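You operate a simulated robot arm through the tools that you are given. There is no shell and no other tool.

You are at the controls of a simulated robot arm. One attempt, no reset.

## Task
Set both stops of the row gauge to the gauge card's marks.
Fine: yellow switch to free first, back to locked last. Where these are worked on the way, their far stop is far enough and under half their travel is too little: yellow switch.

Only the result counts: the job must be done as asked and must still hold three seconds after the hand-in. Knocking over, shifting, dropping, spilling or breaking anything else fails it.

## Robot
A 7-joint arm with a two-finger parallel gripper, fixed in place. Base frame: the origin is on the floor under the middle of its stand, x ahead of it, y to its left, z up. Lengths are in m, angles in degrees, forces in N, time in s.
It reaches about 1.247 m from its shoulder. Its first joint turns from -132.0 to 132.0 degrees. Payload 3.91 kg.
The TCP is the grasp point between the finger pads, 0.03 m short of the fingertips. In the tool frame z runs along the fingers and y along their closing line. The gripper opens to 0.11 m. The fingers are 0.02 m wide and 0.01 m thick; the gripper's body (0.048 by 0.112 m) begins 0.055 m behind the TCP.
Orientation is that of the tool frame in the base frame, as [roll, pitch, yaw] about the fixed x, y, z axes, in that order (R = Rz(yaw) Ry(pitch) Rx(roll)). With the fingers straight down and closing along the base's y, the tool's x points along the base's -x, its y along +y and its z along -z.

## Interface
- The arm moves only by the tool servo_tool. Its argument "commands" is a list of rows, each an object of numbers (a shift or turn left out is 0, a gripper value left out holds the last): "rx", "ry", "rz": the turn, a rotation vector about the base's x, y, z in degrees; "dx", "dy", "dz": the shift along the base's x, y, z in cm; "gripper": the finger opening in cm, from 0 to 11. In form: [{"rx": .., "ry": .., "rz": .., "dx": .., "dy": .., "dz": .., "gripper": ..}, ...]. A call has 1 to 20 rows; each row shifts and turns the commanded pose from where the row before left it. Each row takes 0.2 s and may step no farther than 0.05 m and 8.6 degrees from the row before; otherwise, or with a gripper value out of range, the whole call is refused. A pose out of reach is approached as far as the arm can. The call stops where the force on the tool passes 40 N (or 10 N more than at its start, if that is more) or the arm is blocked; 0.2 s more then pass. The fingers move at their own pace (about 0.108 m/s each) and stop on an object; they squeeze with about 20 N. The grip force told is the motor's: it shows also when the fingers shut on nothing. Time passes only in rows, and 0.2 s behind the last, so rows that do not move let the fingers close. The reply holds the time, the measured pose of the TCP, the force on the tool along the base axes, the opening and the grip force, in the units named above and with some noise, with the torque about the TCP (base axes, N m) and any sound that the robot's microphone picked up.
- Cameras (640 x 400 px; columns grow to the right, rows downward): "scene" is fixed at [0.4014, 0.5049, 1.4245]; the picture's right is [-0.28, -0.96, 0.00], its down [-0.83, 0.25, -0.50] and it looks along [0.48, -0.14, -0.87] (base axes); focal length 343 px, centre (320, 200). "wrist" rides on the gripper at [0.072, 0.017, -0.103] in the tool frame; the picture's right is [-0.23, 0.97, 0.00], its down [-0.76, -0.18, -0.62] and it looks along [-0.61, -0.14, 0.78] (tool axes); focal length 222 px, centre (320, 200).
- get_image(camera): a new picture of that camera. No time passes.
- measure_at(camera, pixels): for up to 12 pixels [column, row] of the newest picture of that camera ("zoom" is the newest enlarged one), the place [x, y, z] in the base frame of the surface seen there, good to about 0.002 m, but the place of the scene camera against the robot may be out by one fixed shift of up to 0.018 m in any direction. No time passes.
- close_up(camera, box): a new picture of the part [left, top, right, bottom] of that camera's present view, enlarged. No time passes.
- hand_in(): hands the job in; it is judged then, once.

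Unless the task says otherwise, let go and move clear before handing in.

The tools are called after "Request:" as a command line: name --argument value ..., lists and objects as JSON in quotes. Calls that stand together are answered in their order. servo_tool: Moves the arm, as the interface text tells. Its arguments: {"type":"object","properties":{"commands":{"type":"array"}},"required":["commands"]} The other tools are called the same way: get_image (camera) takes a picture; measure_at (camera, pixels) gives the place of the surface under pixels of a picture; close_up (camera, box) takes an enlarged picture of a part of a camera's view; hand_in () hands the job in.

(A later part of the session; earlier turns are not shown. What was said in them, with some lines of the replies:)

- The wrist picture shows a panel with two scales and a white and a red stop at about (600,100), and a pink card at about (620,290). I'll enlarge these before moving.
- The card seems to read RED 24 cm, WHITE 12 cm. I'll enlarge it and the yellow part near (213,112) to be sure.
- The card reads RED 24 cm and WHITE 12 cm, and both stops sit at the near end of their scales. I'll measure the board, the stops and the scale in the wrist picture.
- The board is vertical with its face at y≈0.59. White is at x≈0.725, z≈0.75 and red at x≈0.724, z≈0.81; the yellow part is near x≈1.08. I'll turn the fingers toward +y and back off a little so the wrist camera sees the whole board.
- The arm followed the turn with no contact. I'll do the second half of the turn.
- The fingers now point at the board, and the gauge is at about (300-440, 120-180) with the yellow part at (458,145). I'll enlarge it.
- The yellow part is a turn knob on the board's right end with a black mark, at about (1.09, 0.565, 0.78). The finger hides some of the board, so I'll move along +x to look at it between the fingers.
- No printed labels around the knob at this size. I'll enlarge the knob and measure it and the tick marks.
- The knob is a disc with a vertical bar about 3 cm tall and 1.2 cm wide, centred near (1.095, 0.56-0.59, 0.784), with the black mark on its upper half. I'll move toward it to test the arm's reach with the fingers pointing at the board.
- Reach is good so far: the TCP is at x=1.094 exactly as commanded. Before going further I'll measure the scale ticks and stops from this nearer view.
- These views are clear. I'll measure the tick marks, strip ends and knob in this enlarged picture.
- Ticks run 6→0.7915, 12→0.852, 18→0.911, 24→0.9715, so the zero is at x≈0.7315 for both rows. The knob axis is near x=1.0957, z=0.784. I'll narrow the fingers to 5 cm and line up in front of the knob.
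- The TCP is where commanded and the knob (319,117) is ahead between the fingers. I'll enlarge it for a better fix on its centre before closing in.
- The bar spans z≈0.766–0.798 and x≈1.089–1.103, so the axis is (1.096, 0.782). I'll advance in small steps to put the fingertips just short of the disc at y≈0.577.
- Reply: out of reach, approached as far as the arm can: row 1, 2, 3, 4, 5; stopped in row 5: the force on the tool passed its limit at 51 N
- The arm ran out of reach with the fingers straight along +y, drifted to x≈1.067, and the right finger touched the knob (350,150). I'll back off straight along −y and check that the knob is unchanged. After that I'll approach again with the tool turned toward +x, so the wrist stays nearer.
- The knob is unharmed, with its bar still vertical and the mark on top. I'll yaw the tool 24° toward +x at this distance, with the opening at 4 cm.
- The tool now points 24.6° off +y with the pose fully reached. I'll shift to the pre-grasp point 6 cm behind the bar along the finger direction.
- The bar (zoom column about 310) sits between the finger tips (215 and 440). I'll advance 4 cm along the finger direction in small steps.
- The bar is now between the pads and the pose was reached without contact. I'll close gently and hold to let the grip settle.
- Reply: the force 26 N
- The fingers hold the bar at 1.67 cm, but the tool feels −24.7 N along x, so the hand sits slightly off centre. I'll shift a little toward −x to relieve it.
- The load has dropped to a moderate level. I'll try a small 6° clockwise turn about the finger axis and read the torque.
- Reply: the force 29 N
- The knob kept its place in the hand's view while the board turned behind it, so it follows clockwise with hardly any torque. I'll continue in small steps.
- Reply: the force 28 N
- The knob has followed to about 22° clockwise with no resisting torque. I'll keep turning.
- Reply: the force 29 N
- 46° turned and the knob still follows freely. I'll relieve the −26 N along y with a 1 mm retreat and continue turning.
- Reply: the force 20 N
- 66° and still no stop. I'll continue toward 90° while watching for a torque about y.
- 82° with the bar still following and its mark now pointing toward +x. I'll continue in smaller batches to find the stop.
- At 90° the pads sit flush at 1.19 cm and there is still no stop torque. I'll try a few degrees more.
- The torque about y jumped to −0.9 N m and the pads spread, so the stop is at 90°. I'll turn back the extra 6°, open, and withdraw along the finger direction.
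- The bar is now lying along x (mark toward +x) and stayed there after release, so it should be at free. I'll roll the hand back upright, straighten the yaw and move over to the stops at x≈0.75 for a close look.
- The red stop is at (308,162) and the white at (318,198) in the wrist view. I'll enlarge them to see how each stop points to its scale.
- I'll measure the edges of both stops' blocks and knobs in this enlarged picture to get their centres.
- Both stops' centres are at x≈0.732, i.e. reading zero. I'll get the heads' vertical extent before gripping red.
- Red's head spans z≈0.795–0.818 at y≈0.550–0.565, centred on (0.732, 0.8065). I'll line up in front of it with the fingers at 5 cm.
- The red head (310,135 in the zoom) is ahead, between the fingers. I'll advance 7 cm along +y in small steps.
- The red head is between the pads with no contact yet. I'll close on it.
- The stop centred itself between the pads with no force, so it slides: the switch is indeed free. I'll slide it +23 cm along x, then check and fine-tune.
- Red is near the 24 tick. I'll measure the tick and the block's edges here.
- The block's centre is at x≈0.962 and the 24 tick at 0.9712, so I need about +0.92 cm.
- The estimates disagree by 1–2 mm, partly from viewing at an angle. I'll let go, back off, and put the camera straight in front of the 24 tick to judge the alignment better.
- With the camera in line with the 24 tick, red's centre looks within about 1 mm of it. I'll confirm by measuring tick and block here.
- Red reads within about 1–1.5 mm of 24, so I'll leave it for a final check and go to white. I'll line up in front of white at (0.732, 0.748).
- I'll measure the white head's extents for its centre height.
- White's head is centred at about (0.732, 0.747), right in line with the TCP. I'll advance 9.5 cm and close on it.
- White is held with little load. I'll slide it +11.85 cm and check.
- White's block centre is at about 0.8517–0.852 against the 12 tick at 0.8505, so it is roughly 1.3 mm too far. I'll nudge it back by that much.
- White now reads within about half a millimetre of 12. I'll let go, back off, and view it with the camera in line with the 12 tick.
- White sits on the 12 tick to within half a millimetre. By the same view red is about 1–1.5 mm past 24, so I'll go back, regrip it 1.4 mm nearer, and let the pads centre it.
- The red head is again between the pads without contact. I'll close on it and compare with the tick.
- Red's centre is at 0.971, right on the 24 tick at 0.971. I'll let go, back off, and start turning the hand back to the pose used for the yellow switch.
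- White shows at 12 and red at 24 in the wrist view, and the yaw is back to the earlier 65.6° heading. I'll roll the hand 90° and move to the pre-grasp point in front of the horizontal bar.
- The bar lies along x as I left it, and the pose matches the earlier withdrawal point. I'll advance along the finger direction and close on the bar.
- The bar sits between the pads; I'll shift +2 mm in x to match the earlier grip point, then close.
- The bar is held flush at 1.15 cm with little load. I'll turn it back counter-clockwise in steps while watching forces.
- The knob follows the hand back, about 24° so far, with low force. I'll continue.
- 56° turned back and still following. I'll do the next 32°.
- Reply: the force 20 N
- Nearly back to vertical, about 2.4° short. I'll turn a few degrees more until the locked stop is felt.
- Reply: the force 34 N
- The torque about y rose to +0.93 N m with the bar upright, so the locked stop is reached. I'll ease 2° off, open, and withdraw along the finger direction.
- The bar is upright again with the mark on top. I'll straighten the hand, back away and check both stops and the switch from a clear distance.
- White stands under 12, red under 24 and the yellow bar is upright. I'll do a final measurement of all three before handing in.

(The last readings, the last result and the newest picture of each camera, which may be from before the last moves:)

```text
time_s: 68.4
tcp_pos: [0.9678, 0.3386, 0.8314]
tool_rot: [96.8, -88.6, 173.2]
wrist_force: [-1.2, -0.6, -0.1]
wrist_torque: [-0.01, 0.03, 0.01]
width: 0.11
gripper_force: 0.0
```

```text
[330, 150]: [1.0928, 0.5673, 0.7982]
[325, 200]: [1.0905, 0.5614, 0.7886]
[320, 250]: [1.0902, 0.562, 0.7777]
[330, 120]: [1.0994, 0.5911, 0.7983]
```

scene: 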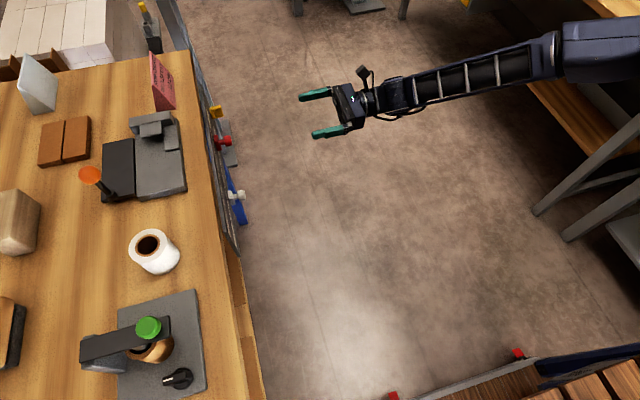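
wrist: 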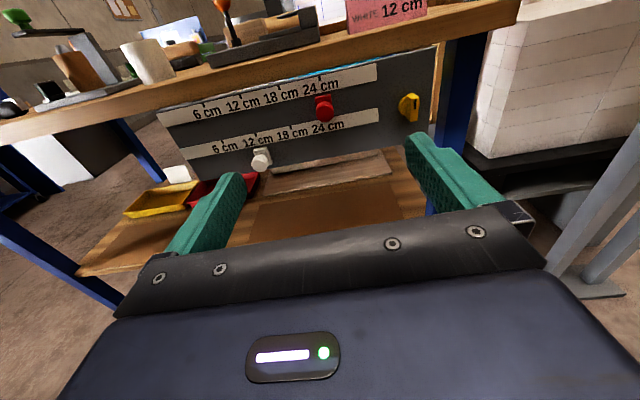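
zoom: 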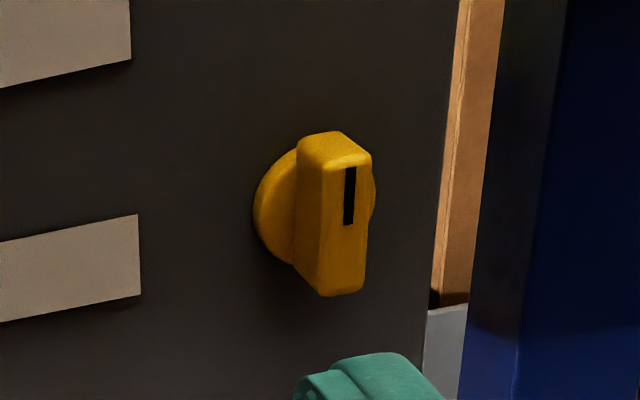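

Red's centre measures 0.9712 against the 24 tick at 0.9710, and white's 0.8512 against the 12 tick at 0.8511. The yellow bar is upright at its locked stop and the arm is clear, so I'm handing in.

Request:
hand_in

```text
The job is handed in.
```

Both stops are set to the gauge card's marks, and the yellow switch is back at locked. The job is handed in; the reply didn't say how it was judged.

| Part | Card mark | Measured at the end |
|---|---|---|
| Red stop | 24 cm | within about 0.5 mm of the tick |
| White stop | 12 cm | within about 0.5 mm of the tick |
| Yellow switch | locked last | bar upright, mark on top, as at the start |

- **Switch:** I turned it 90° clockwise to its far stop (free) before moving the stops. At the end I turned it back until it hit the stop at the upright position.
- **One contact:** on the first approach the arm ran out of reach and a finger bumped the switch, with a 51 N peak. The switch had not moved, and I saw nothing else disturbed in the later pictures.

The gripper had let go and was well clear of the board before I handed in.
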